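You operate a simulated robot arm through the tools that you are given. There is no shell and no other tool.

The job below is to be done with a simulated robot arm. You get a single attempt, and the scene is never put back.

## Task
The bench unit turns the wrong way: reverse it as the test card says, then run and log it.
Fine: switch off and let it stop before the turn switch; end switched off and stopped.

The check looks at the end state, three seconds after you hand in, the way a careful person would. Anything else that was tipped, shoved, dropped, spilled or broken makes it a failure.

## Robot
A 7-joint arm with a three-finger gripper, fixed in place. Base frame: the origin is at the foot of the arm, x ahead of it, y to its left, z up. Lengths are in m, angles in degrees, forces in N, time in s.
With the tool pointing down near the work surface it reaches from about 0.1 to 0.72 m from the base axis. Its first joint turns from -166.0 to 166.0 degrees. Payload 2.69 kg.
The TCP is the grasp point between the finger pads, 0.029 m short of the fingertips. In the tool frame z runs along the fingers and y along their closing line. The gripper opens to 0.12 m. The gripper's body begins 0.078 m behind the TCP.
Orientation is told as [roll, pitch, yaw] about the base's x, y, z axes, in that order, counted from this pose: with the fingers straight down and closing along the base's y, the tool's x points along the base's -x, its y along +y and its z along -z.

## Interface
- The arm moves only by the tool drive_tool. Its argument "plan" is a list that holds one entry, the list of rows, each a list of 7 numbers: the opening, from 0 (shut) to 1 (fully open), then the shift along the tool's x, y, z in units of 30 mm (1.0 is 30 mm), then the turn, a rotation vector about the tool's x, y, z in units of 6 degrees (1.0 is 6 degrees). In form: [[[fingers, dx, dy, dz, wx, wy, wz], ...]]. A call has 1 to 20 rows; each row shifts and turns the commanded pose from where the row before left it, along the tool's axes as they then stand. A call with a number of a shift or a turn outside -1 to 1 is refused whole. A row lasts 0.2 s, in which the tool goes at most 0.05 m and 8.6 degrees; a call with a longer step from one row to the next is refused whole, and so is a gripper value outside its range. Where a pose cannot be reached the arm comes as near as it can. A force on the tool above 50 N (or 10 N above the force at the start of the call, whichever is more), or a blocked arm, ends the call early, and 0.2 s more pass. The fingers move at their own pace and stop on an object; they squeeze with about 36 N. The grip force told is the motor's: it shows also when the fingers shut on nothing. Time passes only in rows, and 0.2 s behind the last, so rows that do not move let the fingers close. It gives the time, the measured TCP pose, the force on the tool (base axes), the opening and the grip force at its end, in the units of the frame above (readings bear some noise), with the torque about the TCP (base axes, N m) and any sound that the robot's microphone picked up.
- Cameras (640 x 400 px; columns grow to the right, rows downward): "scene" is fixed at [0.2197, 0.6505, 1.562]; the picture's right is [-0.76, -0.65, 0.00], its down [-0.47, 0.55, -0.69] and it looks along [0.45, -0.52, -0.72] (base axes); focal length 320 px, centre (320, 200). "wrist" rides on the gripper at [0.063, 0, -0.104] in the tool frame; the picture's right is [0.00, 1.00, 0.00], its down [-0.83, 0.00, -0.56] and it looks along [-0.56, 0.00, 0.83] (tool axes); focal length 275 px, centre (320, 200).
- get_image(camera): a new picture of that camera. It takes no simulated time.
- raise_lower(by): slides the trunk up (or, below 0, down) by that many m; the arm rides with it, the base frame stays. It gives what a move gives, with no picture.
- point_at(camera, pixels): there is no depth. For up to 12 entries [column, row, z] of the newest picture of that camera ("zoom" is the newest enlarged one), the place [x, y] in the base frame at which the ray of that pixel passes the height z, good to about 0.002 m. It takes no simulated time.
- inspect(camera, box): a new picture of the part [left, top, right, bottom] of that camera's present view, enlarged. It takes no simulated time.
- hand_in(): hands the job in; it is judged then, once.

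Leave the gripper open and the arm clear of the work at the hand-in unless told otherwise.

The tools are called after "Request:" as name(argument=value, ...) on one line, values as JSON. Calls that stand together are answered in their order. drive_tool: Moves the arm, as the interface text tells. Its arguments: {"type":"object","properties":{"plan":{"type":"array","items":{"type":"array","items":{"type":"array","items":{"type":"number"}}}}},"required":["plan"]} The other tools are called the same way: raise_lower (by) slides the trunk up or down; get_image (camera) takes a picture; point_at (camera, pixels) gives the place at which the rays of pixels pass given heights; inspect (camera, box) takes an enlarged picture of a part of a camera's view; hand_in () hands the job in.

At the start:

```text
time_s: 0.0
ee_pos: [0.6588, -0.2, 1.085]
tool_rot: [-0.1, 0.0, 0.0]
contact_force: [-1.2, 0.0, 0.1]
torque: [0.01, -0.01, -0.01]
finger_gap: 0.12
grasp_force: 0.0
trunk travel left (down, up): [-0.575, 0.038]
```

scene: 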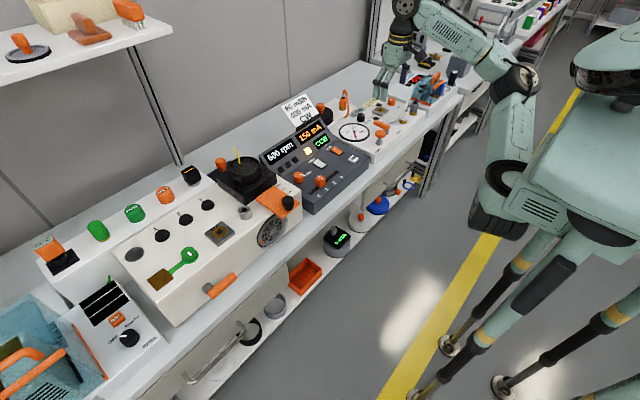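
wrist: 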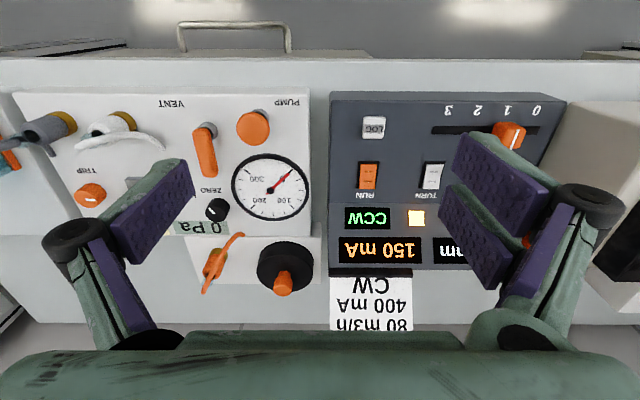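

I see a dark control panel with RUN and TURN rockers, a LOG button, a 0–3 slider, displays, and a card reading "80 m3/h / 400 mA / CW". I'll look closer at both before moving.

Request:
inspect(camera="scene", box=[250, 85, 410, 215])

Request:
inspect(camera="wrist", box=[310, 80, 580, 340])

Request:
inspect(camera="scene", box=[100, 130, 320, 330])

```text
3.08 times, centred on (330, 150) of scene
```

zoom: 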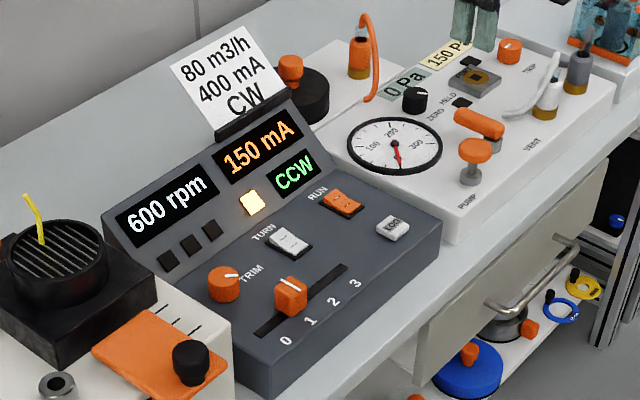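

```text
1.54 times, centred on (445, 210) of wrist
```

zoom: 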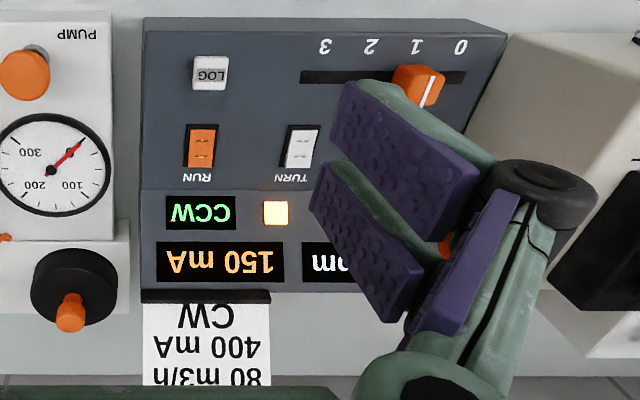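

```text
2.00 times, centred on (210, 230) of scene
```

zoom: 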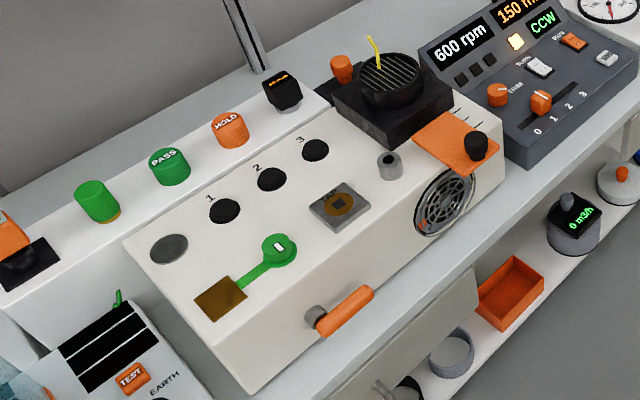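

The unit shows 600 rpm, 150 mA, CCW, and the card wants CW. To locate the controls I'll triangulate them from both cameras. In the wrist view RUN is at (368,177), TURN (432,178), LOG (374,128). In the scene view RUN is at about (337,151), TURN (309,163), LOG (354,158).

Request:
point_at(camera="wrist", pixels=[[368, 177, 0.85], [368, 177, 0.9], [368, 177, 0.95], [432, 178, 0.85], [432, 178, 0.9], [432, 178, 0.95], [374, 128, 0.85], [374, 128, 0.9], [374, 128, 0.95]])

Request:
point_at(camera="scene", pixels=[[337, 151, 0.85], [337, 151, 0.9], [337, 151, 0.95], [309, 163, 0.85], [309, 163, 0.9], [309, 163, 0.95], [354, 158, 0.85], [354, 158, 0.9], [354, 158, 0.95]])

Request:
inspect(camera="scene", box=[290, 120, 380, 180])

```text
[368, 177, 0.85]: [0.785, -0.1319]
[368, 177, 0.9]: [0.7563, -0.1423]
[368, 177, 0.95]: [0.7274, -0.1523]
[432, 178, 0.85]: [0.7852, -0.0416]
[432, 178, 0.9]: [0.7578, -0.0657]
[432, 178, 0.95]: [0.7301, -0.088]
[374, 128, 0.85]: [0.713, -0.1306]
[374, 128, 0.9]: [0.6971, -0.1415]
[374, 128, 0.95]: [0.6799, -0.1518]
```

```text
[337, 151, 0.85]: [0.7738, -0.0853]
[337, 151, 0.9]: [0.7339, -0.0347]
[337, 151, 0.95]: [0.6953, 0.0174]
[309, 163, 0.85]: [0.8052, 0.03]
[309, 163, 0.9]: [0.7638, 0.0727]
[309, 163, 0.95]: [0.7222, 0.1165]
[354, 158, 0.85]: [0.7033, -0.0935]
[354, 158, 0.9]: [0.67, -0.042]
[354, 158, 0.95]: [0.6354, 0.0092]
```

```text
6.67 times, centred on (335, 150) of scene
```

zoom: 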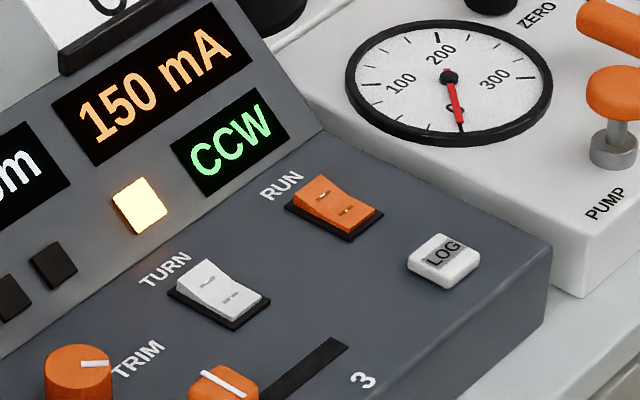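

My TURN pixel was off. I'll redo the query from the newest zoom: TURN (220,292), RUN (337,205), LOG (443,262), slider knob (222,385). I'll also zoom the wrist view.

Request:
point_at(camera="zoom", pixels=[[220, 292, 0.8], [220, 292, 0.82], [220, 292, 0.84], [337, 205, 0.8], [337, 205, 0.82], [337, 205, 0.84], [443, 255, 0.8], [443, 255, 0.82], [443, 255, 0.84]])

Request:
point_at(camera="wrist", pixels=[[368, 177, 0.8], [368, 177, 0.82], [368, 177, 0.84], [432, 177, 0.8], [432, 177, 0.82], [432, 177, 0.84], [374, 128, 0.8], [374, 128, 0.82], [374, 128, 0.84]])

Request:
inspect(camera="wrist", box=[330, 90, 490, 190])

```text
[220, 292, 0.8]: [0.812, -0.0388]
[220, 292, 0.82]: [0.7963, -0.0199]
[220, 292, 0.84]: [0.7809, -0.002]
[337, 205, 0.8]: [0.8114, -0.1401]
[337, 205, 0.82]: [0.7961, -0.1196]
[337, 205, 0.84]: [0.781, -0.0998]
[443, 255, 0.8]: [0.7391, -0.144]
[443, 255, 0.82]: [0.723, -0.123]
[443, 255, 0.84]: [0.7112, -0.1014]
```

```text
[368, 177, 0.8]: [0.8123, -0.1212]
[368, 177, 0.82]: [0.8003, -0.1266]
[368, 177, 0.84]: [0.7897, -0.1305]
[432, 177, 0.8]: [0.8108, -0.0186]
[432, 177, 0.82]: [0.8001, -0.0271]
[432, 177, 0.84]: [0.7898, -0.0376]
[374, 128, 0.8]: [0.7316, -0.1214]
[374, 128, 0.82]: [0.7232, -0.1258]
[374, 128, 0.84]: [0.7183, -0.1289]
```

```text
4.00 times, centred on (410, 140) of wrist
```

zoom: 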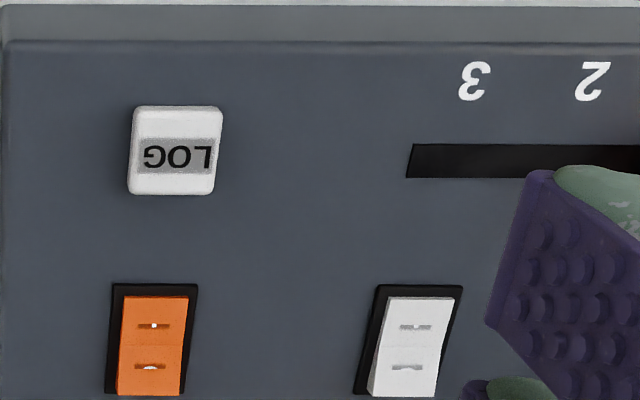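

The three controls come out at RUN ≈ (0.802, -0.125, 0.815), TURN ≈ (0.802, -0.025, 0.815) and LOG ≈ (0.725, -0.125, 0.818). Next I need to know which end of each rocker stands up, so I'll zoom in tightly.

Request:
inspect(camera="scene", box=[326, 142, 350, 157])

Request:
inspect(camera="scene", box=[308, 156, 332, 171])

Request:
inspect(camera="wrist", box=[350, 155, 390, 195])

Request:
inspect(camera="wrist", box=[412, 155, 452, 195])

```text
16.00 times, centred on (338, 150) of scene
```

zoom: 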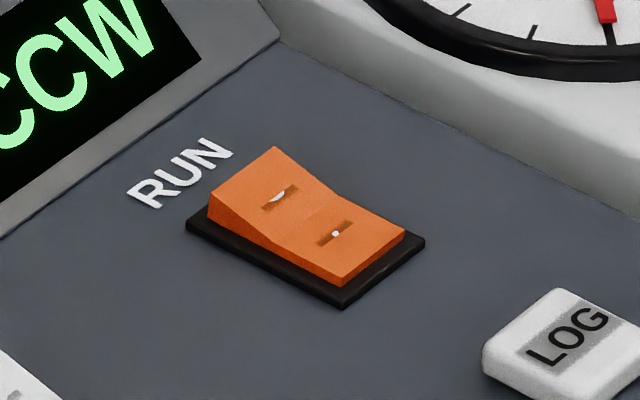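

```text
16.00 times, centred on (320, 164) of scene
```

zoom: 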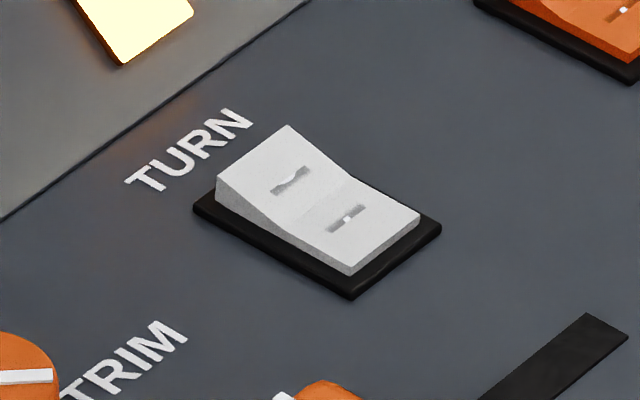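

```text
10.00 times, centred on (370, 175) of wrist
```

zoom: 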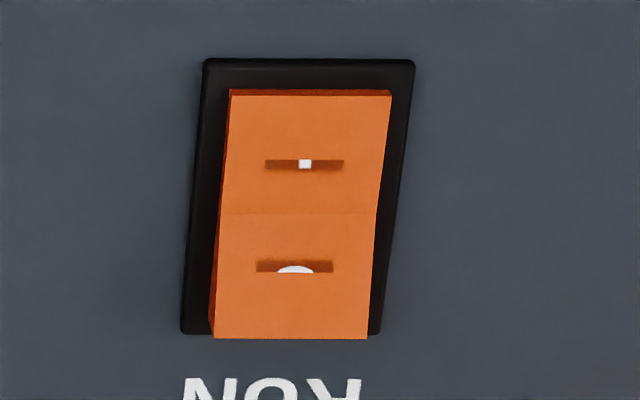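

```text
10.00 times, centred on (432, 175) of wrist
```

zoom: 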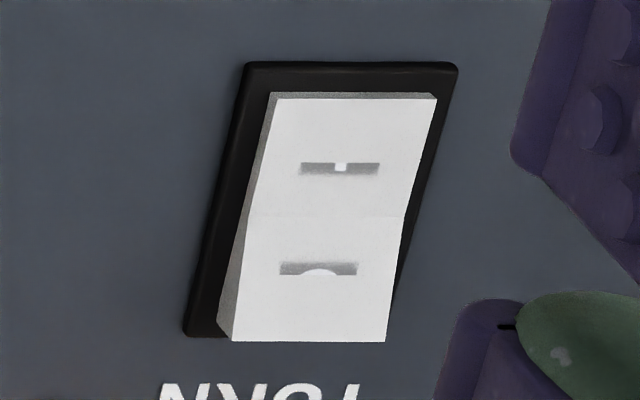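

On both rockers the near end (I) is pressed and the far end (O, by the label) is raised. RUN off is therefore a push on its far end at x ≈ 0.815, and TURN flips the same way. That is past the nominal 0.72 m reach, so I'll shut the fingers and go forward high above the panel to test how far the arm gets.

Request:
drive_tool(plan=[[[0.5, -0.5, 0.8, 0, 0, 0, 0], [0, -0.5, 0.8, 0, 0, 0, 0], [0, -0.6, 0.9, 0, 0, 0, 0], [0, -0.8, 0, 0, 0, 0, 0], [0, -0.8, 0, 0, 0, 0, 0], [0, 0, 0, 0, 0, 0, 0], [0, 0, 0, 0, 0, 0, 0]]])

```text
time_s: 1.6
ee_pos: [0.7553, -0.1235, 1.0864]
tool_rot: [0.0, 0.0, -0.1]
contact_force: [-0.5, 0.2, 0.9]
torque: [0.02, 0.0, 0.03]
finger_gap: 0.0004
grasp_force: 1.5
trunk travel left (down, up): [-0.575, 0.038]
```

The arm reached x=0.755 without trouble at this height. I'll carry on to about 0.815 and check that it follows.

Request:
drive_tool(plan=[[[0, -0.7, 0, 0, 0, 0, 0], [0, -0.7, 0, 0, 0, 0, 0], [0, -0.6, 0, 0, 0, 0, 0], [0, 0, 0, 0, 0, 0, 0]]])

Request:
get_image(camera="scene")

Request:
get_image(camera="wrist")

```text
time_s: 2.6
ee_pos: [0.816, -0.1226, 1.0833]
tool_rot: [0.0, 0.0, 0.1]
contact_force: [0.2, -0.5, -0.2]
torque: [0.0, 0.01, 0.03]
finger_gap: 0.0001
grasp_force: 28.8
trunk travel left (down, up): [-0.575, 0.038]
```

```text
taken
```

scene: 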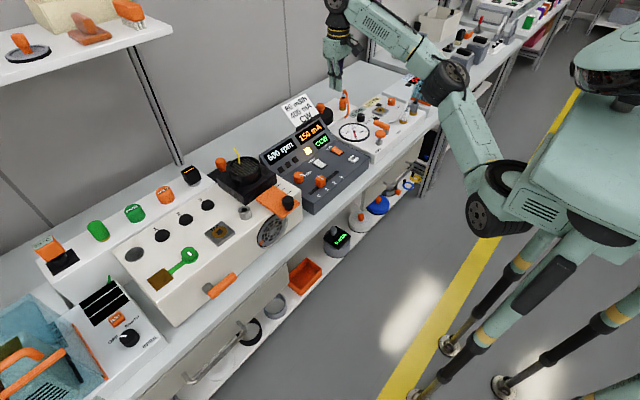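

```text
taken
```

wrist: 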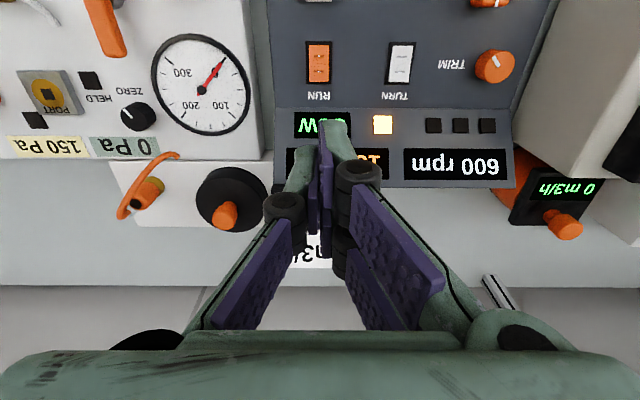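

With the tool straight down it reaches x=0.816 at this height, so lowering the trunk should carry that pose down. First I'll check how high the display housing and card stand behind it. In the scene view the housing's top-right corner is at (320,117) and the card top at about (305,94). In the wrist view the same housing corner is at about (273,186).

Request:
point_at(camera="scene", pixels=[[320, 117, 0.82], [320, 117, 0.86], [320, 117, 0.9], [320, 117, 0.94], [305, 94, 0.9], [305, 94, 0.95], [305, 94, 1.0], [305, 94, 1.05]])

Request:
point_at(camera="wrist", pixels=[[273, 186, 0.82], [273, 186, 0.86], [273, 186, 0.9], [273, 186, 0.94], [273, 108, 0.8], [273, 108, 0.82], [318, 50, 0.82], [318, 75, 0.82]])

Request:
inspect(camera="scene", box=[250, 20, 410, 140])

```text
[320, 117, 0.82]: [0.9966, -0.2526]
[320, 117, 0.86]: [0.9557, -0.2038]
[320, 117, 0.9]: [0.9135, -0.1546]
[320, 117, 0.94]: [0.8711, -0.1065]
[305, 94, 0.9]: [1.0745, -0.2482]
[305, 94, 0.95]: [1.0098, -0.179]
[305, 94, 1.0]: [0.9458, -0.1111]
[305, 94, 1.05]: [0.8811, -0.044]
```

```text
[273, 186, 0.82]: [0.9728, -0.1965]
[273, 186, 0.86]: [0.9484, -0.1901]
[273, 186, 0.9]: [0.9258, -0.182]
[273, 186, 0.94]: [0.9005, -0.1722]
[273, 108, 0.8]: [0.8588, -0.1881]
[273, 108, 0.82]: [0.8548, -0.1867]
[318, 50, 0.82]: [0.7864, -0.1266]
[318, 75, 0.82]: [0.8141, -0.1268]
```

```text
3.33 times, centred on (330, 80) of scene
```

zoom: 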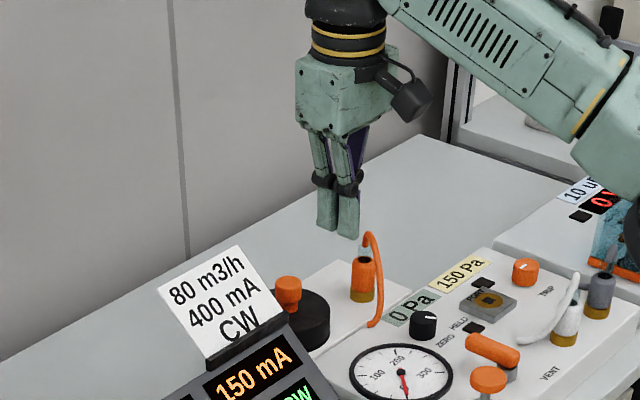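

The housing's top-rear corner is at about (0.945, -0.19, 0.87) and the card is further back, so the vertical tool at x≈0.816 clears both. Lowering the trunk 0.19 m puts the fingertips about 40 mm above the RUN rocker.

Request:
raise_lower(by=-0.19)

Request:
get_image(camera="wrist")

Request:
get_image(camera="scene")

```text
time_s: 4.7
ee_pos: [0.8152, -0.1235, 0.8962]
tool_rot: [-0.1, 0.0, 0.0]
contact_force: [0.3, 0.2, 0.0]
torque: [0.0, 0.01, -0.01]
finger_gap: 0.0003
grasp_force: 28.6
trunk travel left (down, up): [-0.385, 0.228]
```

```text
taken
```

wrist: 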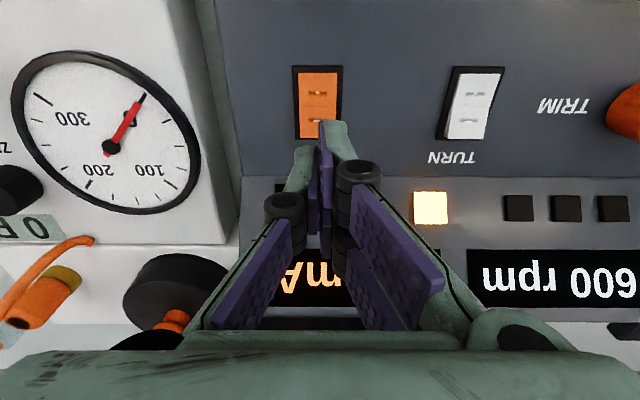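

```text
taken
```

scene: 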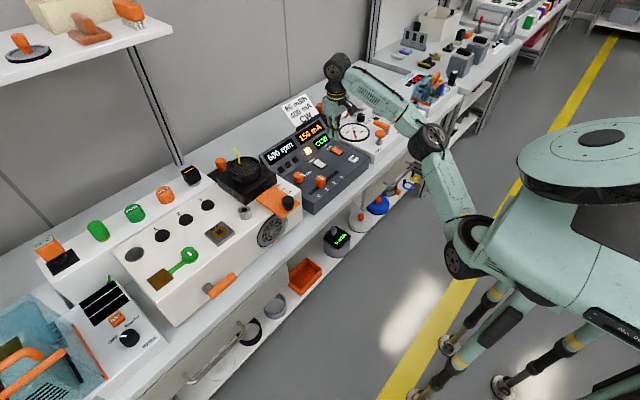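

The tool is now above the RUN rocker. I'll zoom in to check the forearm's clearance over the vacuum unit, and the fingertip's alignment with the rocker, before pressing.

Request:
inspect(camera="scene", box=[300, 60, 460, 180])

Request:
inspect(camera="wrist", box=[260, 50, 400, 150])

Request:
point_at(camera="wrist", pixels=[[318, 72, 0.815], [317, 103, 0.815], [316, 135, 0.822], [475, 73, 0.815], [465, 135, 0.822]])

```text
3.33 times, centred on (380, 120) of scene
```

zoom: 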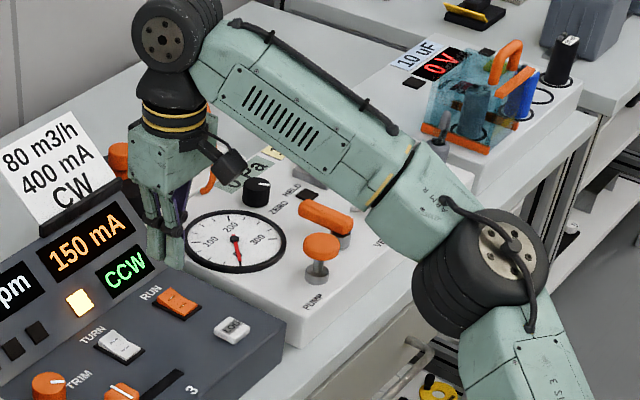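

```text
4.00 times, centred on (330, 100) of wrist
```

zoom: 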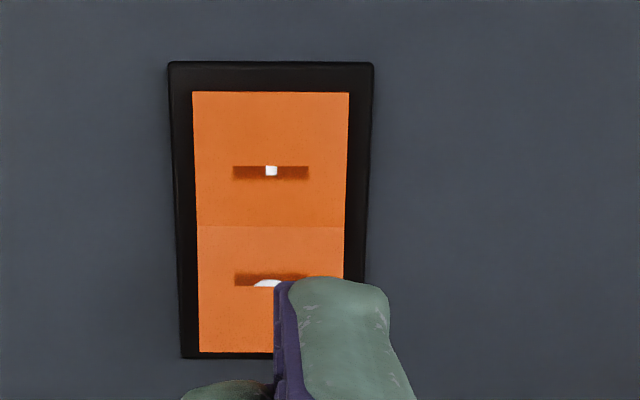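

```text
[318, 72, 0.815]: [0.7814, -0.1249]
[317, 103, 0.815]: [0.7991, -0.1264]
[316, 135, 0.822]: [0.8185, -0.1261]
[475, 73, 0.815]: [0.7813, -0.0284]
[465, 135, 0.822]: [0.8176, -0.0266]
```

The forearm clears the vacuum unit. The RUN rocker spans x 0.781–0.819 at y≈-0.126, with its pivot near 0.80. I'll line up at (0.813, -0.126), come down most of the way, then press the far end in small steps.

Request:
drive_tool(plan=[[[0, 0.07, -0.08, 0.6, 0, 0, 0], [0, 0, 0, 0.5, 0, 0, 0], [0, 0, 0, 0.1, 0, 0, 0], [0, 0, 0, 0, 0, 0, 0]]])

Request:
inspect(camera="wrist", box=[220, 60, 420, 185])

Request:
inspect(camera="scene", box=[300, 110, 380, 160])

```text
time_s: 5.7
ee_pos: [0.8143, -0.1249, 0.8578]
tool_rot: [0.0, 0.1, 0.0]
contact_force: [-0.4, 0.8, -0.3]
torque: [0.02, 0.03, -0.02]
finger_gap: 0.0
grasp_force: 28.4
trunk travel left (down, up): [-0.385, 0.228]
```

```text
3.20 times, centred on (320, 122) of wrist
```

zoom: 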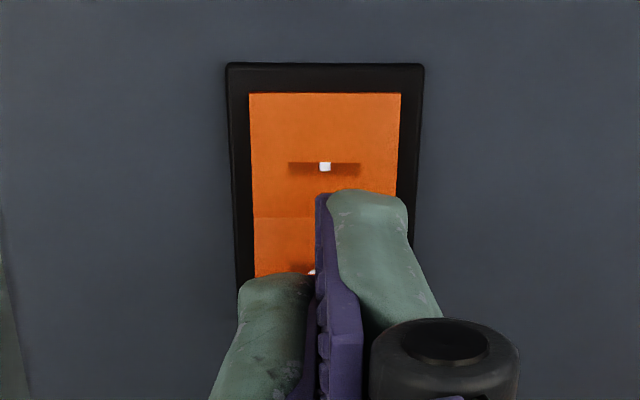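

```text
8.00 times, centred on (340, 135) of scene
```

zoom: 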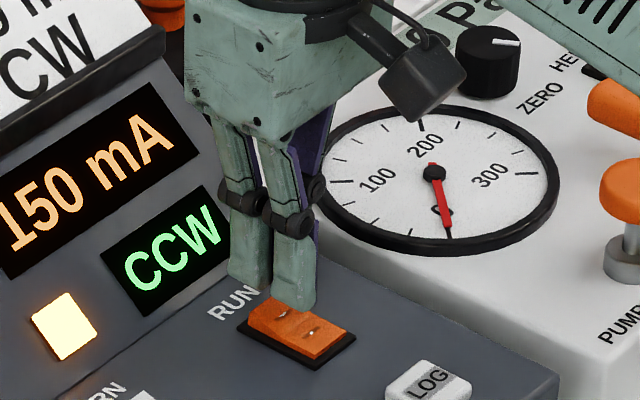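

The tips hover 5 mm above the rocker with no contact. In both views, though, the two fingers look staggered, so I'll zoom in on the fingertips to see which part will touch first.

Request:
inspect(camera="wrist", box=[270, 100, 370, 162])

Request:
inspect(camera="scene", box=[318, 130, 350, 150])

Request:
inspect(camera="wrist", box=[160, 80, 480, 390])

```text
6.40 times, centred on (320, 131) of wrist
```

zoom: 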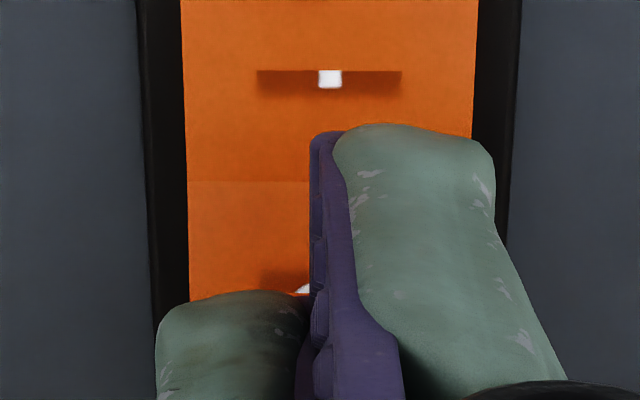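

```text
16.00 times, centred on (334, 140) of scene
```

zoom: 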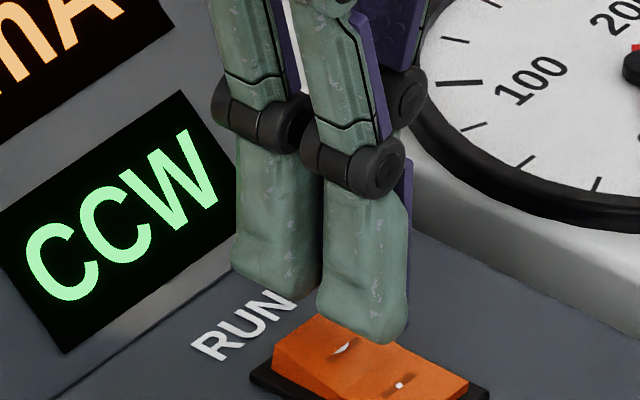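

```text
1.29 times, centred on (320, 235) of wrist
```

zoom: 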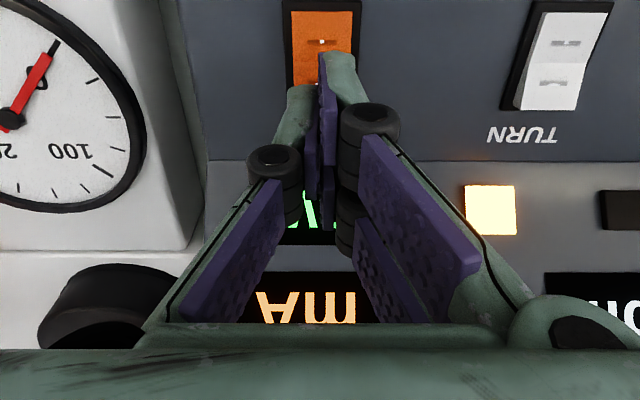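

The gripper actually has three fingers: a pair on the +y side, offset fore and aft in x, and a single one on the -y side. I'll measure where the pair's bottoms are (scene corners at about (334,147), (339,148.6), (328.5,144.4), (334,146)) so I don't press across the pivot.

Request:
point_at(camera="scene", pixels=[[333.9, 147.0, 0.829], [339.3, 148.6, 0.829], [328.5, 144.4, 0.829], [334.1, 145.9, 0.829], [336.8, 148.3, 0.829], [331.3, 145.6, 0.829]])

Request:
point_at(camera="wrist", pixels=[[323, 120, 0.829], [345, 121, 0.829], [296, 148, 0.829], [316, 146, 0.829]])

```text
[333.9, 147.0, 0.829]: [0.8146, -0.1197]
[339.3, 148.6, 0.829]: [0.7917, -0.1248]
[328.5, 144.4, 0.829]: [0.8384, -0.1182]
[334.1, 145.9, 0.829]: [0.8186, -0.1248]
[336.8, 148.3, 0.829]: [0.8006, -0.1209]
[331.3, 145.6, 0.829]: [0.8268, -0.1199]
```

```text
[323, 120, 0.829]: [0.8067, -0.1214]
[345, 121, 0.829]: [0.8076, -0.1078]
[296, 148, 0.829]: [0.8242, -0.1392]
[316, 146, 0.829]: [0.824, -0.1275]
```

The pair sits at x = TCP ∓ 12.5 mm, each finger about 20 mm wide. At the current x the near one would straddle the pivot, so I'll move the TCP to x≈0.8235. All contact is then on the far half, with about 9 mm left to the display slope. After that I press in small steps.

Request:
drive_tool(plan=[[[0, 0, 0, -0.15, 0, 0, 0], [0, -0.3, -0.03, 0, 0, 0, 0], [0, 0, 0, 0.15, 0, 0, 0], [0, 0, 0, 0.1, 0, 0, 0], [0, 0, 0, 0.1, 0, 0, 0], [0, 0, 0, 0, 0, 0, 0]]])

Request:
inspect(camera="scene", box=[300, 110, 380, 160])

```text
time_s: 7.1
ee_pos: [0.8233, -0.1268, 0.8532]
tool_rot: [-0.1, 0.0, 0.0]
contact_force: [0.3, 0.3, 0.7]
torque: [0.03, 0.0, -0.01]
finger_gap: 0.0
grasp_force: 28.6
trunk travel left (down, up): [-0.385, 0.228]
```

```text
8.00 times, centred on (340, 135) of scene
```

zoom: 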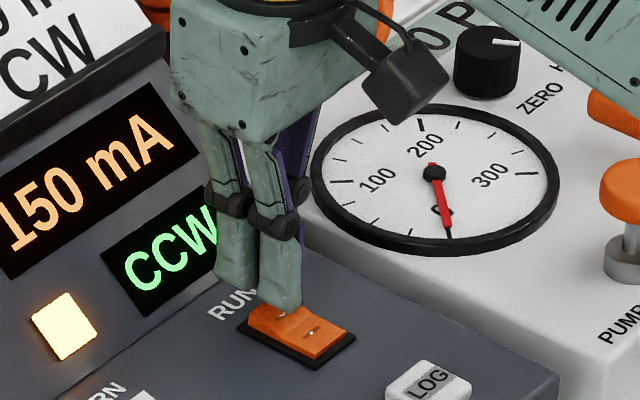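

There's no contact yet at z=0.853. I'll continue down in 1.5 mm steps.

Request:
drive_tool(plan=[[[0, 0, 0, 0.05, 0, 0, 0], [0, 0, 0, 0.05, 0, 0, 0], [0, 0, 0, 0.05, 0, 0, 0], [0, 0, 0, 0, 0, 0, 0]]])

Request:
inspect(camera="scene", box=[260, 100, 380, 175])

```text
time_s: 8.1
ee_pos: [0.8222, -0.1257, 0.847]
tool_rot: [0.1, -0.1, -0.1]
contact_force: [0.1, -0.2, 0.2]
torque: [-0.03, 0.04, -0.01]
finger_gap: 0.0
grasp_force: 29.3
trunk travel left (down, up): [-0.385, 0.228]
```

```text
5.33 times, centred on (320, 138) of scene
```

zoom: 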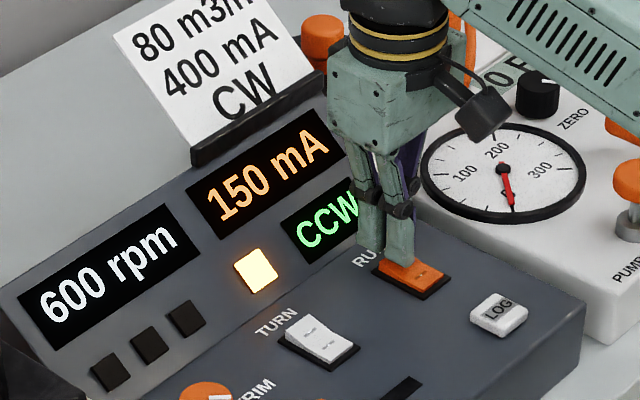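

Still no force at z=0.847. Continuing down in the same small steps.

Request:
drive_tool(plan=[[[0, 0, 0, 0.05, 0, 0, 0], [0, 0, 0, 0.05, 0, 0, 0], [0, 0, 0, 0, 0, 0, 0]]])

Request:
inspect(camera="scene", box=[320, 135, 352, 155])

Request:
inspect(camera="scene", box=[260, 100, 380, 175])

```text
time_s: 8.9
ee_pos: [0.822, -0.1263, 0.8453]
tool_rot: [0.0, 0.0, 0.0]
contact_force: [0.5, 0.7, 1.4]
torque: [0.01, -0.02, -0.01]
finger_gap: 0.0001
grasp_force: 29.1
trunk travel left (down, up): [-0.385, 0.228]
```

```text
16.00 times, centred on (336, 145) of scene
```

zoom: 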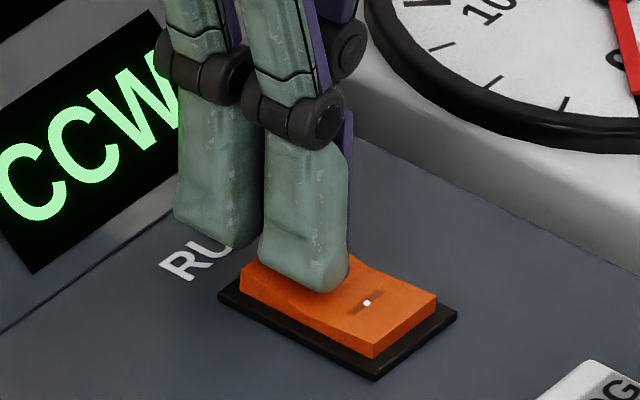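

```text
5.33 times, centred on (320, 138) of scene
```

zoom: 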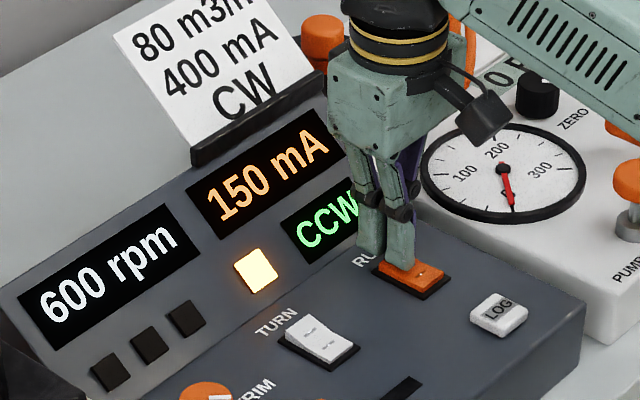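

The finger is now on the rocker and its far half is starting to sink, with about 1.4 N. I'll press a little further.

Request:
drive_tool(plan=[[[0, 0, 0, 0.05, 0, 0, 0], [0, 0, 0, 0.05, 0, 0, 0], [0, 0, 0, 0, 0, 0, 0]]])

Request:
inspect(camera="scene", box=[260, 100, 380, 175])

```text
time_s: 9.7
ee_pos: [0.8231, -0.127, 0.8437]
tool_rot: [0.0, -0.2, 0.0]
contact_force: [6.8, -1.1, 15.8]
torque: [-0.02, 0.12, -0.01]
finger_gap: 0.0059
grasp_force: 28.4
trunk travel left (down, up): [-0.385, 0.228]
```

```text
5.33 times, centred on (320, 138) of scene
```

zoom: 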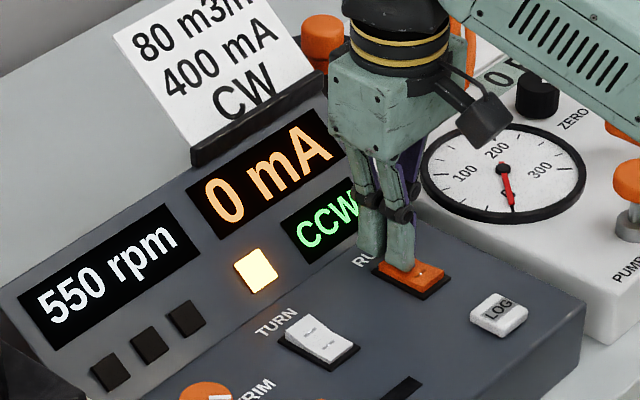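

Current now reads 0 mA and the speed is falling (550 rpm), so RUN is off. I'll lift off and give the motor time to stop.

Request:
drive_tool(plan=[[[0, 0, 0, -0.3, 0, 0, 0], [0, 0, 0, -0.6, 0, 0, 0], [0, 0, 0, -0.6, 0, 0, 0], [0, 0, 0, 0, 0, 0, 0], [0, 0, 0, 0, 0, 0, 0], [0, 0, 0, 0, 0, 0, 0], [0, 0, 0, 0, 0, 0, 0], [0, 0, 0, 0, 0, 0, 0], [0, 0, 0, 0, 0, 0, 0], [0, 0, 0, 0, 0, 0, 0]]])

Request:
inspect(camera="scene", box=[250, 100, 370, 175])

```text
time_s: 11.9
ee_pos: [0.822, -0.1267, 0.8862]
tool_rot: [0.0, 0.0, 0.0]
contact_force: [-0.1, 0.0, 0.3]
torque: [-0.02, -0.01, -0.02]
finger_gap: 0.0001
grasp_force: 28.7
trunk travel left (down, up): [-0.385, 0.228]
```

```text
5.33 times, centred on (310, 138) of scene
```

zoom: 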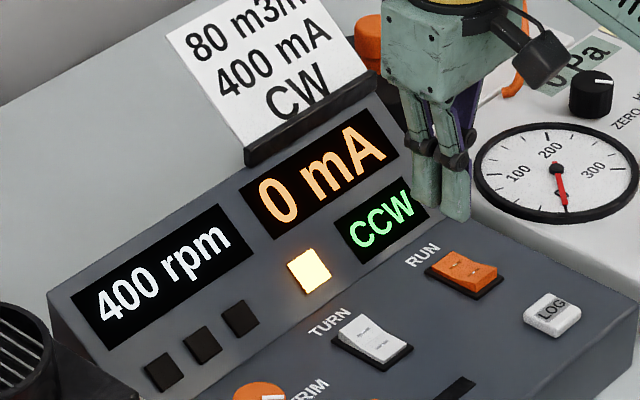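

The RUN rocker has flipped, and the motor is at 400 rpm and coasting down. While it slows I'll move above TURN at y≈-0.027, staying well clear, and wait for zero.

Request:
drive_tool(plan=[[[0, 0, 0.83, 0, 0, 0, 0], [0, 0, 0.83, 0, 0, 0, 0], [0, 0, 0.83, 0, 0, 0, 0], [0, 0, 0.83, 0, 0, 0, 0], [0, 0, 0, 0, 0, 0, 0], [0, 0, 0, 0, 0, 0, 0], [0, 0, 0, 0, 0, 0, 0], [0, 0, 0, 0, 0, 0, 0], [0, 0, 0, 0, 0, 0, 0], [0, 0, 0, 0, 0, 0, 0], [0, 0, 0, 0, 0, 0, 0], [0, 0, 0, 0, 0, 0, 0], [0, 0, 0, 0, 0, 0, 0], [0, 0, 0, 0, 0, 0, 0], [0, 0, 0, 0, 0, 0, 0], [0, 0, 0, 0, 0, 0, 0], [0, 0, 0, 0, 0, 0, 0], [0, 0, 0, 0, 0, 0, 0], [0, 0, 0, 0, 0, 0, 0], [0, 0, 0, 0, 0, 0, 0]]])

Request:
inspect(camera="scene", box=[250, 100, 370, 175])

Request:
get_image(camera="wrist")

```text
time_s: 16.1
ee_pos: [0.8204, -0.0269, 0.8868]
tool_rot: [0.0, -0.1, 0.0]
contact_force: [0.4, 0.1, -1.2]
torque: [0.0, 0.01, 0.01]
finger_gap: 0.0
grasp_force: 28.6
trunk travel left (down, up): [-0.385, 0.228]
```

```text
5.33 times, centred on (310, 138) of scene
```

zoom: 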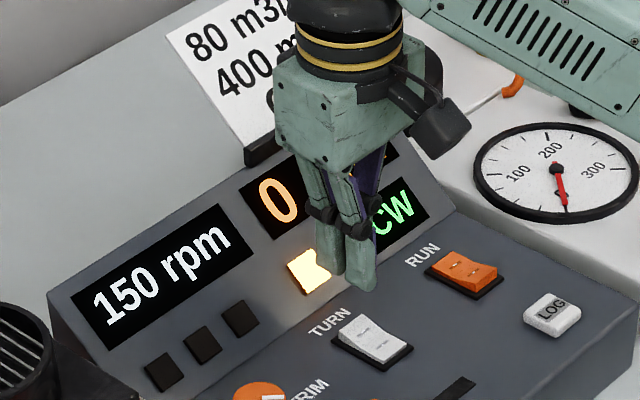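

```text
taken
```

wrist: 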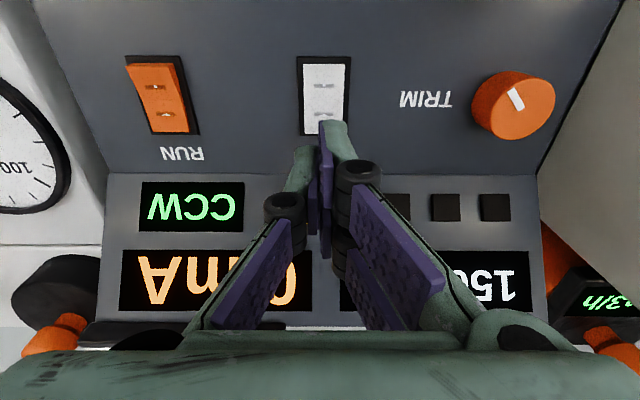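

150 rpm, so it needs a few more seconds. I'll wait in place, and check the TURN rocker's extents from the new wrist picture: near edge about (325,62), far edge about (322,127).

Request:
drive_tool(plan=[[[0, 0, 0, 0, 0, 0, 0], [0, 0, 0, 0, 0, 0, 0], [0, 0, 0, 0, 0, 0, 0], [0, 0, 0, 0, 0, 0, 0], [0, 0, 0, 0, 0, 0, 0], [0, 0, 0, 0, 0, 0, 0], [0, 0, 0, 0, 0, 0, 0], [0, 0, 0, 0, 0, 0, 0], [0, 0, 0, 0, 0, 0, 0], [0, 0, 0, 0, 0, 0, 0], [0, 0, 0, 0, 0, 0, 0], [0, 0, 0, 0, 0, 0, 0], [0, 0, 0, 0, 0, 0, 0], [0, 0, 0, 0, 0, 0, 0], [0, 0, 0, 0, 0, 0, 0], [0, 0, 0, 0, 0, 0, 0], [0, 0, 0, 0, 0, 0, 0], [0, 0, 0, 0, 0, 0, 0], [0, 0, 0, 0, 0, 0, 0], [0, 0, 0, 0, 0, 0, 0]]])

Request:
inspect(camera="scene", box=[250, 100, 370, 175])

Request:
point_at(camera="wrist", pixels=[[325, 65, 0.812], [322, 96, 0.812], [322, 127, 0.818], [160, 65, 0.818], [168, 130, 0.812]])

```text
time_s: 20.3
ee_pos: [0.8212, -0.0269, 0.8875]
tool_rot: [0.0, 0.0, 0.0]
contact_force: [0.6, -0.7, -0.5]
torque: [0.0, -0.01, 0.01]
finger_gap: 0.0002
grasp_force: 28.1
trunk travel left (down, up): [-0.385, 0.228]
```

```text
5.33 times, centred on (310, 138) of scene
```

zoom: 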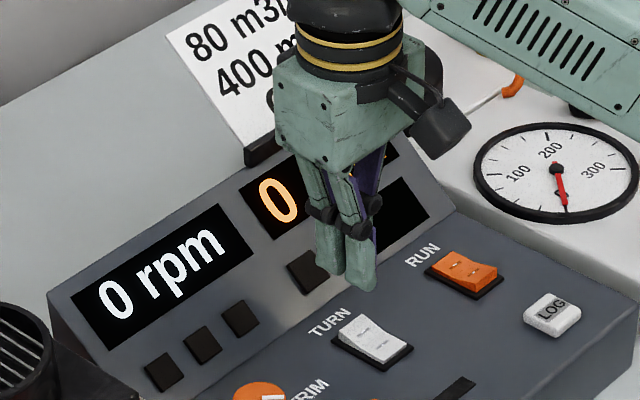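

```text
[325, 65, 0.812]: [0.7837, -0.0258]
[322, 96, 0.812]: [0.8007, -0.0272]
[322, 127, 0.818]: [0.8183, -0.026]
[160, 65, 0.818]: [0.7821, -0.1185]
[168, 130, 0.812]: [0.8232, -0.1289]
```

It's at 0 rpm with the lamp and the direction display dark, so it has stopped. I'll now press TURN's far end from (0.823, -0.027), approaching to just above contact and then using small steps.

Request:
drive_tool(plan=[[[0, -0.06, 0, 0.6, 0, 0, 0], [0, 0, 0, 0.5, 0, 0, 0], [0, 0, 0, 0.2, 0, 0, 0], [0, 0, 0, 0.05, 0, 0, 0], [0, 0, 0, 0.05, 0, 0, 0], [0, 0, 0, 0.05, 0, 0, 0], [0, 0, 0, 0, 0, 0, 0]]])

Request:
inspect(camera="scene", box=[250, 115, 370, 190])

```text
time_s: 21.9
ee_pos: [0.8249, -0.0262, 0.8441]
tool_rot: [0.0, -0.1, 0.0]
contact_force: [3.8, 0.1, 7.0]
torque: [0.04, 0.06, 0.0]
finger_gap: 0.0
grasp_force: 28.5
trunk travel left (down, up): [-0.385, 0.228]
```

```text
5.33 times, centred on (310, 152) of scene
```

zoom: 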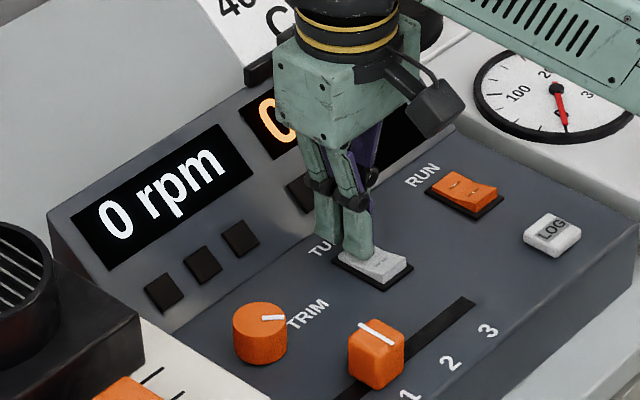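

It is in contact at 7 N and the rocker looks nearly over. I'll press 1.5 mm more to be sure it seats, then lift and check.

Request:
drive_tool(plan=[[[0, 0, 0, 0.05, 0, 0, 0], [0, 0, 0, 0, 0, 0, 0], [0, 0, 0, -0.3, 0, 0, 0], [0, 0, 0, -0.6, 0, 0, 0], [0, 0, 0, -0.6, 0, 0, 0], [0, 0, 0, 0, 0, 0, 0]]])

Request:
inspect(camera="scene", box=[250, 115, 370, 190])

Request:
inspect(camera="scene", box=[308, 156, 332, 171])

```text
time_s: 23.3
ee_pos: [0.8235, -0.0278, 0.8873]
tool_rot: [0.0, 0.0, 0.0]
contact_force: [-0.8, 0.2, 0.2]
torque: [0.01, -0.01, -0.03]
finger_gap: 0.0
grasp_force: 28.8
trunk travel left (down, up): [-0.385, 0.228]
```

```text
5.33 times, centred on (310, 152) of scene
```

zoom: 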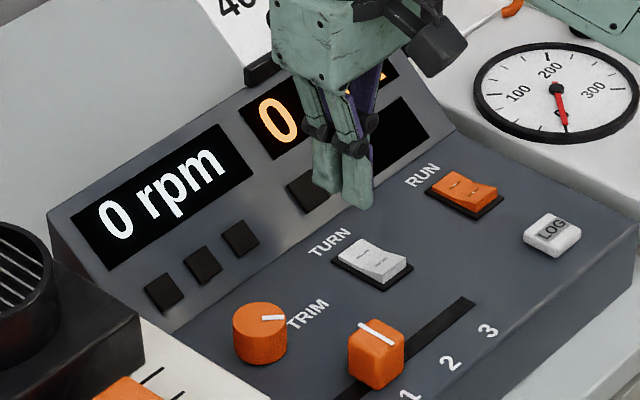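

```text
16.00 times, centred on (320, 164) of scene
```

zoom: 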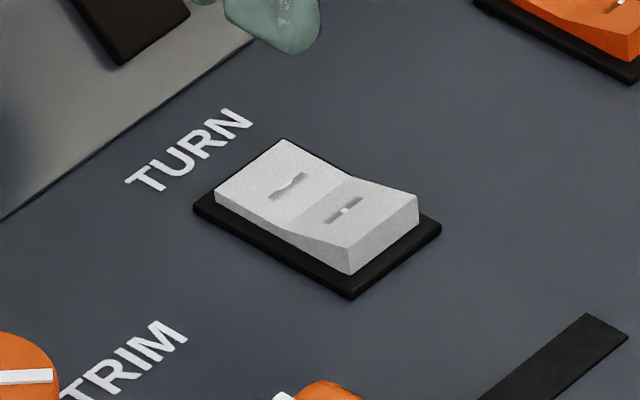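

TURN has flipped: the far end is down and the near end up. Next is RUN on, by pressing RUN's near end, so I'll move to (0.777, -0.1265) at a safe height.

Request:
drive_tool(plan=[[[0, 0.39, -0.82, 0, 0, 0, 0], [0, 0.39, -0.82, 0, 0, 0, 0], [0, 0.39, -0.82, 0, 0, 0, 0], [0, 0.39, -0.82, 0, 0, 0, 0], [0, 0, 0, 0, 0, 0, 0], [0, 0, 0, 0, 0, 0, 0]]])

Request:
get_image(camera="wrist")

Request:
inspect(camera="scene", box=[250, 100, 370, 175])

```text
time_s: 24.7
ee_pos: [0.7767, -0.1251, 0.8871]
tool_rot: [0.1, -0.1, 0.0]
contact_force: [-0.3, 0.8, -0.9]
torque: [-0.01, -0.02, -0.02]
finger_gap: 0.0
grasp_force: 28.5
trunk travel left (down, up): [-0.385, 0.228]
```

```text
taken
```

wrist: 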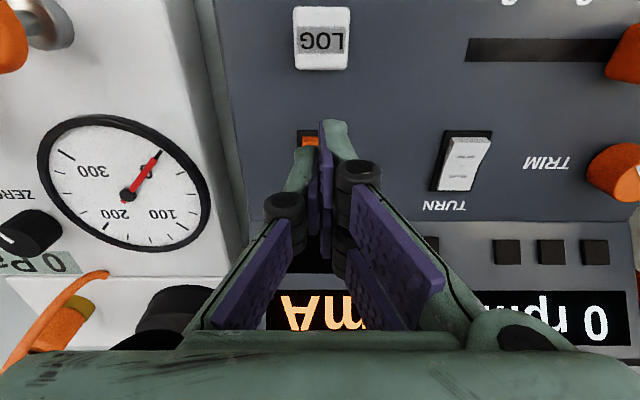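

```text
5.33 times, centred on (310, 138) of scene
```

zoom: 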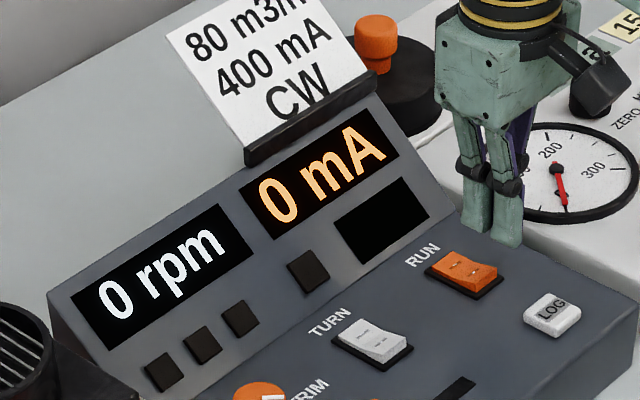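

I'm above RUN's near end, reading 0 rpm. I'll descend to just above it and then press in small steps.

Request:
drive_tool(plan=[[[0, 0, -0.03, 0.6, 0, 0, 0], [0, 0, 0, 0.5, 0, 0, 0], [0, 0, 0, 0.2, 0, 0, 0], [0, 0, 0, 0.05, 0, 0, 0], [0, 0, 0, 0.05, 0, 0, 0], [0, 0, 0, 0.05, 0, 0, 0], [0, 0, 0, 0, 0, 0, 0]]])

Request:
inspect(camera="scene", box=[250, 100, 370, 175])

```text
time_s: 26.3
ee_pos: [0.7768, -0.1276, 0.8435]
tool_rot: [-0.1, 0.0, 0.0]
contact_force: [0.9, -0.8, 2.4]
torque: [0.04, -0.05, -0.01]
finger_gap: 0.0
grasp_force: 27.6
trunk travel left (down, up): [-0.385, 0.228]
```

```text
5.33 times, centred on (310, 138) of scene
```

zoom: 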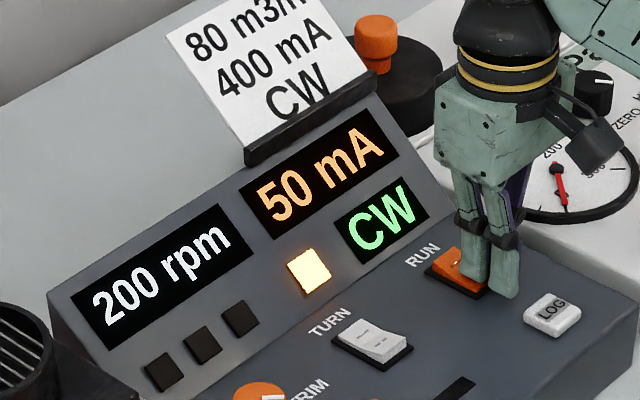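

It's running CW: 200 rpm and rising, 50 mA. I'll lift off, let it settle and read the displays.

Request:
drive_tool(plan=[[[0, 0, 0, -0.3, 0, 0, 0], [0, 0, 0, -0.6, 0, 0, 0], [0, 0, 0, -0.6, 0, 0, 0], [0, 0, 0, 0, 0, 0, 0], [0, 0, 0, 0, 0, 0, 0], [0, 0, 0, 0, 0, 0, 0], [0, 0, 0, 0, 0, 0, 0], [0, 0, 0, 0, 0, 0, 0], [0, 0, 0, 0, 0, 0, 0], [0, 0, 0, 0, 0, 0, 0], [0, 0, 0, 0, 0, 0, 0], [0, 0, 0, 0, 0, 0, 0]]])

Request:
inspect(camera="scene", box=[250, 100, 370, 175])

Request:
inspect(camera="scene", box=[200, 135, 360, 260])

Request:
inspect(camera="scene", box=[160, 150, 250, 210])

```text
time_s: 28.9
ee_pos: [0.7776, -0.1267, 0.8899]
tool_rot: [-0.1, 0.0, 0.0]
contact_force: [-0.8, 0.6, -0.3]
torque: [-0.02, 0.04, -0.01]
finger_gap: 0.0001
grasp_force: 28.3
trunk travel left (down, up): [-0.385, 0.228]
```

```text
5.33 times, centred on (310, 138) of scene
```

zoom: 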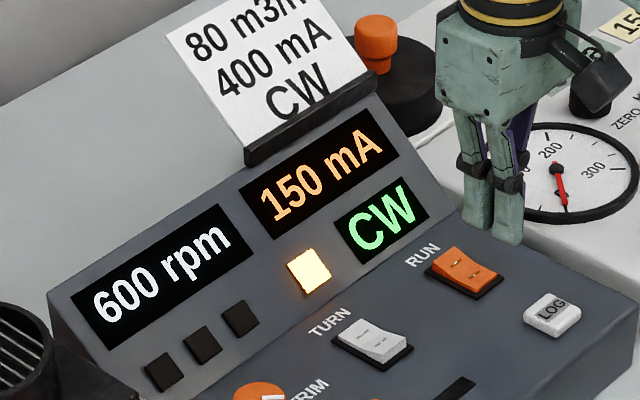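

```text
3.20 times, centred on (280, 198) of scene
```

zoom: 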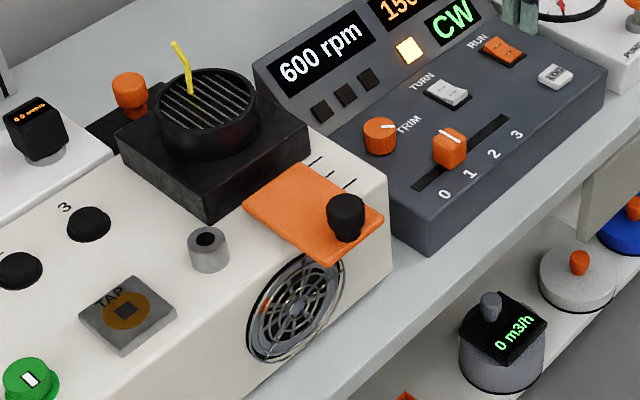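

```text
6.67 times, centred on (205, 180) of scene
```

zoom: 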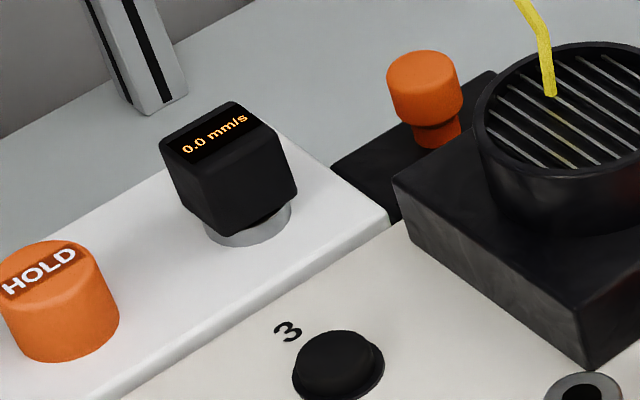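

Steady at 600 rpm, 150 mA (under the card's 400 mA), CW. LOG comes next, so I'll take a new wrist picture to locate it exactly.

Request:
get_image(camera="wrist")

Request:
point_at(camera="wrist", pixels=[[322, 40, 0.818], [297, 8, 0.815], [350, 8, 0.815], [297, 68, 0.815], [348, 68, 0.815]])

```text
taken
```

wrist: 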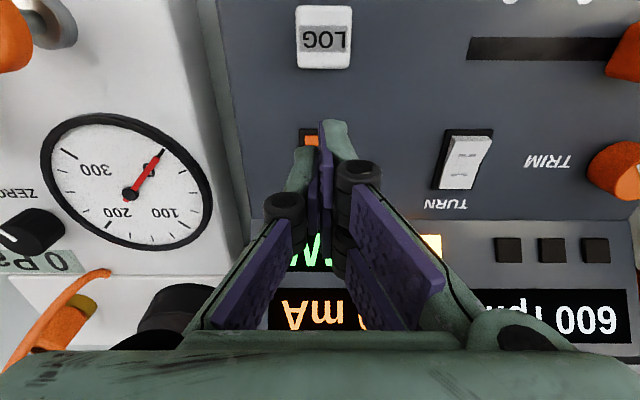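

```text
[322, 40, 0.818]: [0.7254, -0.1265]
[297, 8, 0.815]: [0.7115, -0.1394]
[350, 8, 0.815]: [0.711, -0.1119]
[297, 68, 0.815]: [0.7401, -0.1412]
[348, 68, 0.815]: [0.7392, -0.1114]
```

LOG's centre is (0.7255, -0.126). I'll move above it and descend to just over the button top.

Request:
drive_tool(plan=[[[0, 0.87, 0, 0, 0, 0, 0], [0, 0.87, 0, 0, 0, 0, 0], [0, 0, 0, 0, 0, 0, 0], [0, 0, 0, 0.6, 0, 0, 0], [0, 0, 0, 0.5, 0, 0, 0], [0, 0, 0, 0, 0, 0, 0]]])

Request:
inspect(camera="scene", box=[320, 135, 384, 175])

```text
time_s: 30.3
ee_pos: [0.7253, -0.1267, 0.8548]
tool_rot: [0.0, 0.1, 0.1]
contact_force: [-1.0, 0.4, 0.2]
torque: [-0.02, 0.05, 0.0]
finger_gap: 0.0001
grasp_force: 28.6
trunk travel left (down, up): [-0.385, 0.228]
```

```text
10.00 times, centred on (352, 155) of scene
```

zoom: 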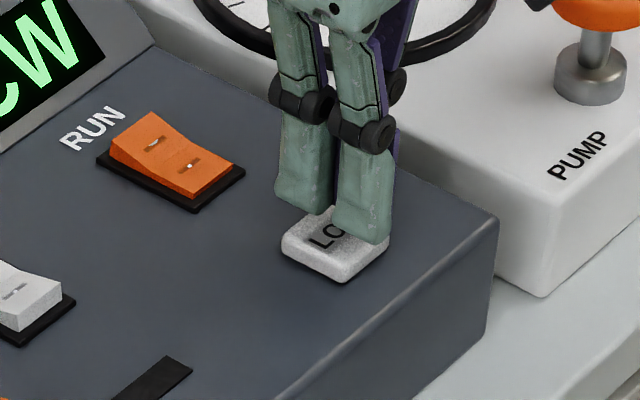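

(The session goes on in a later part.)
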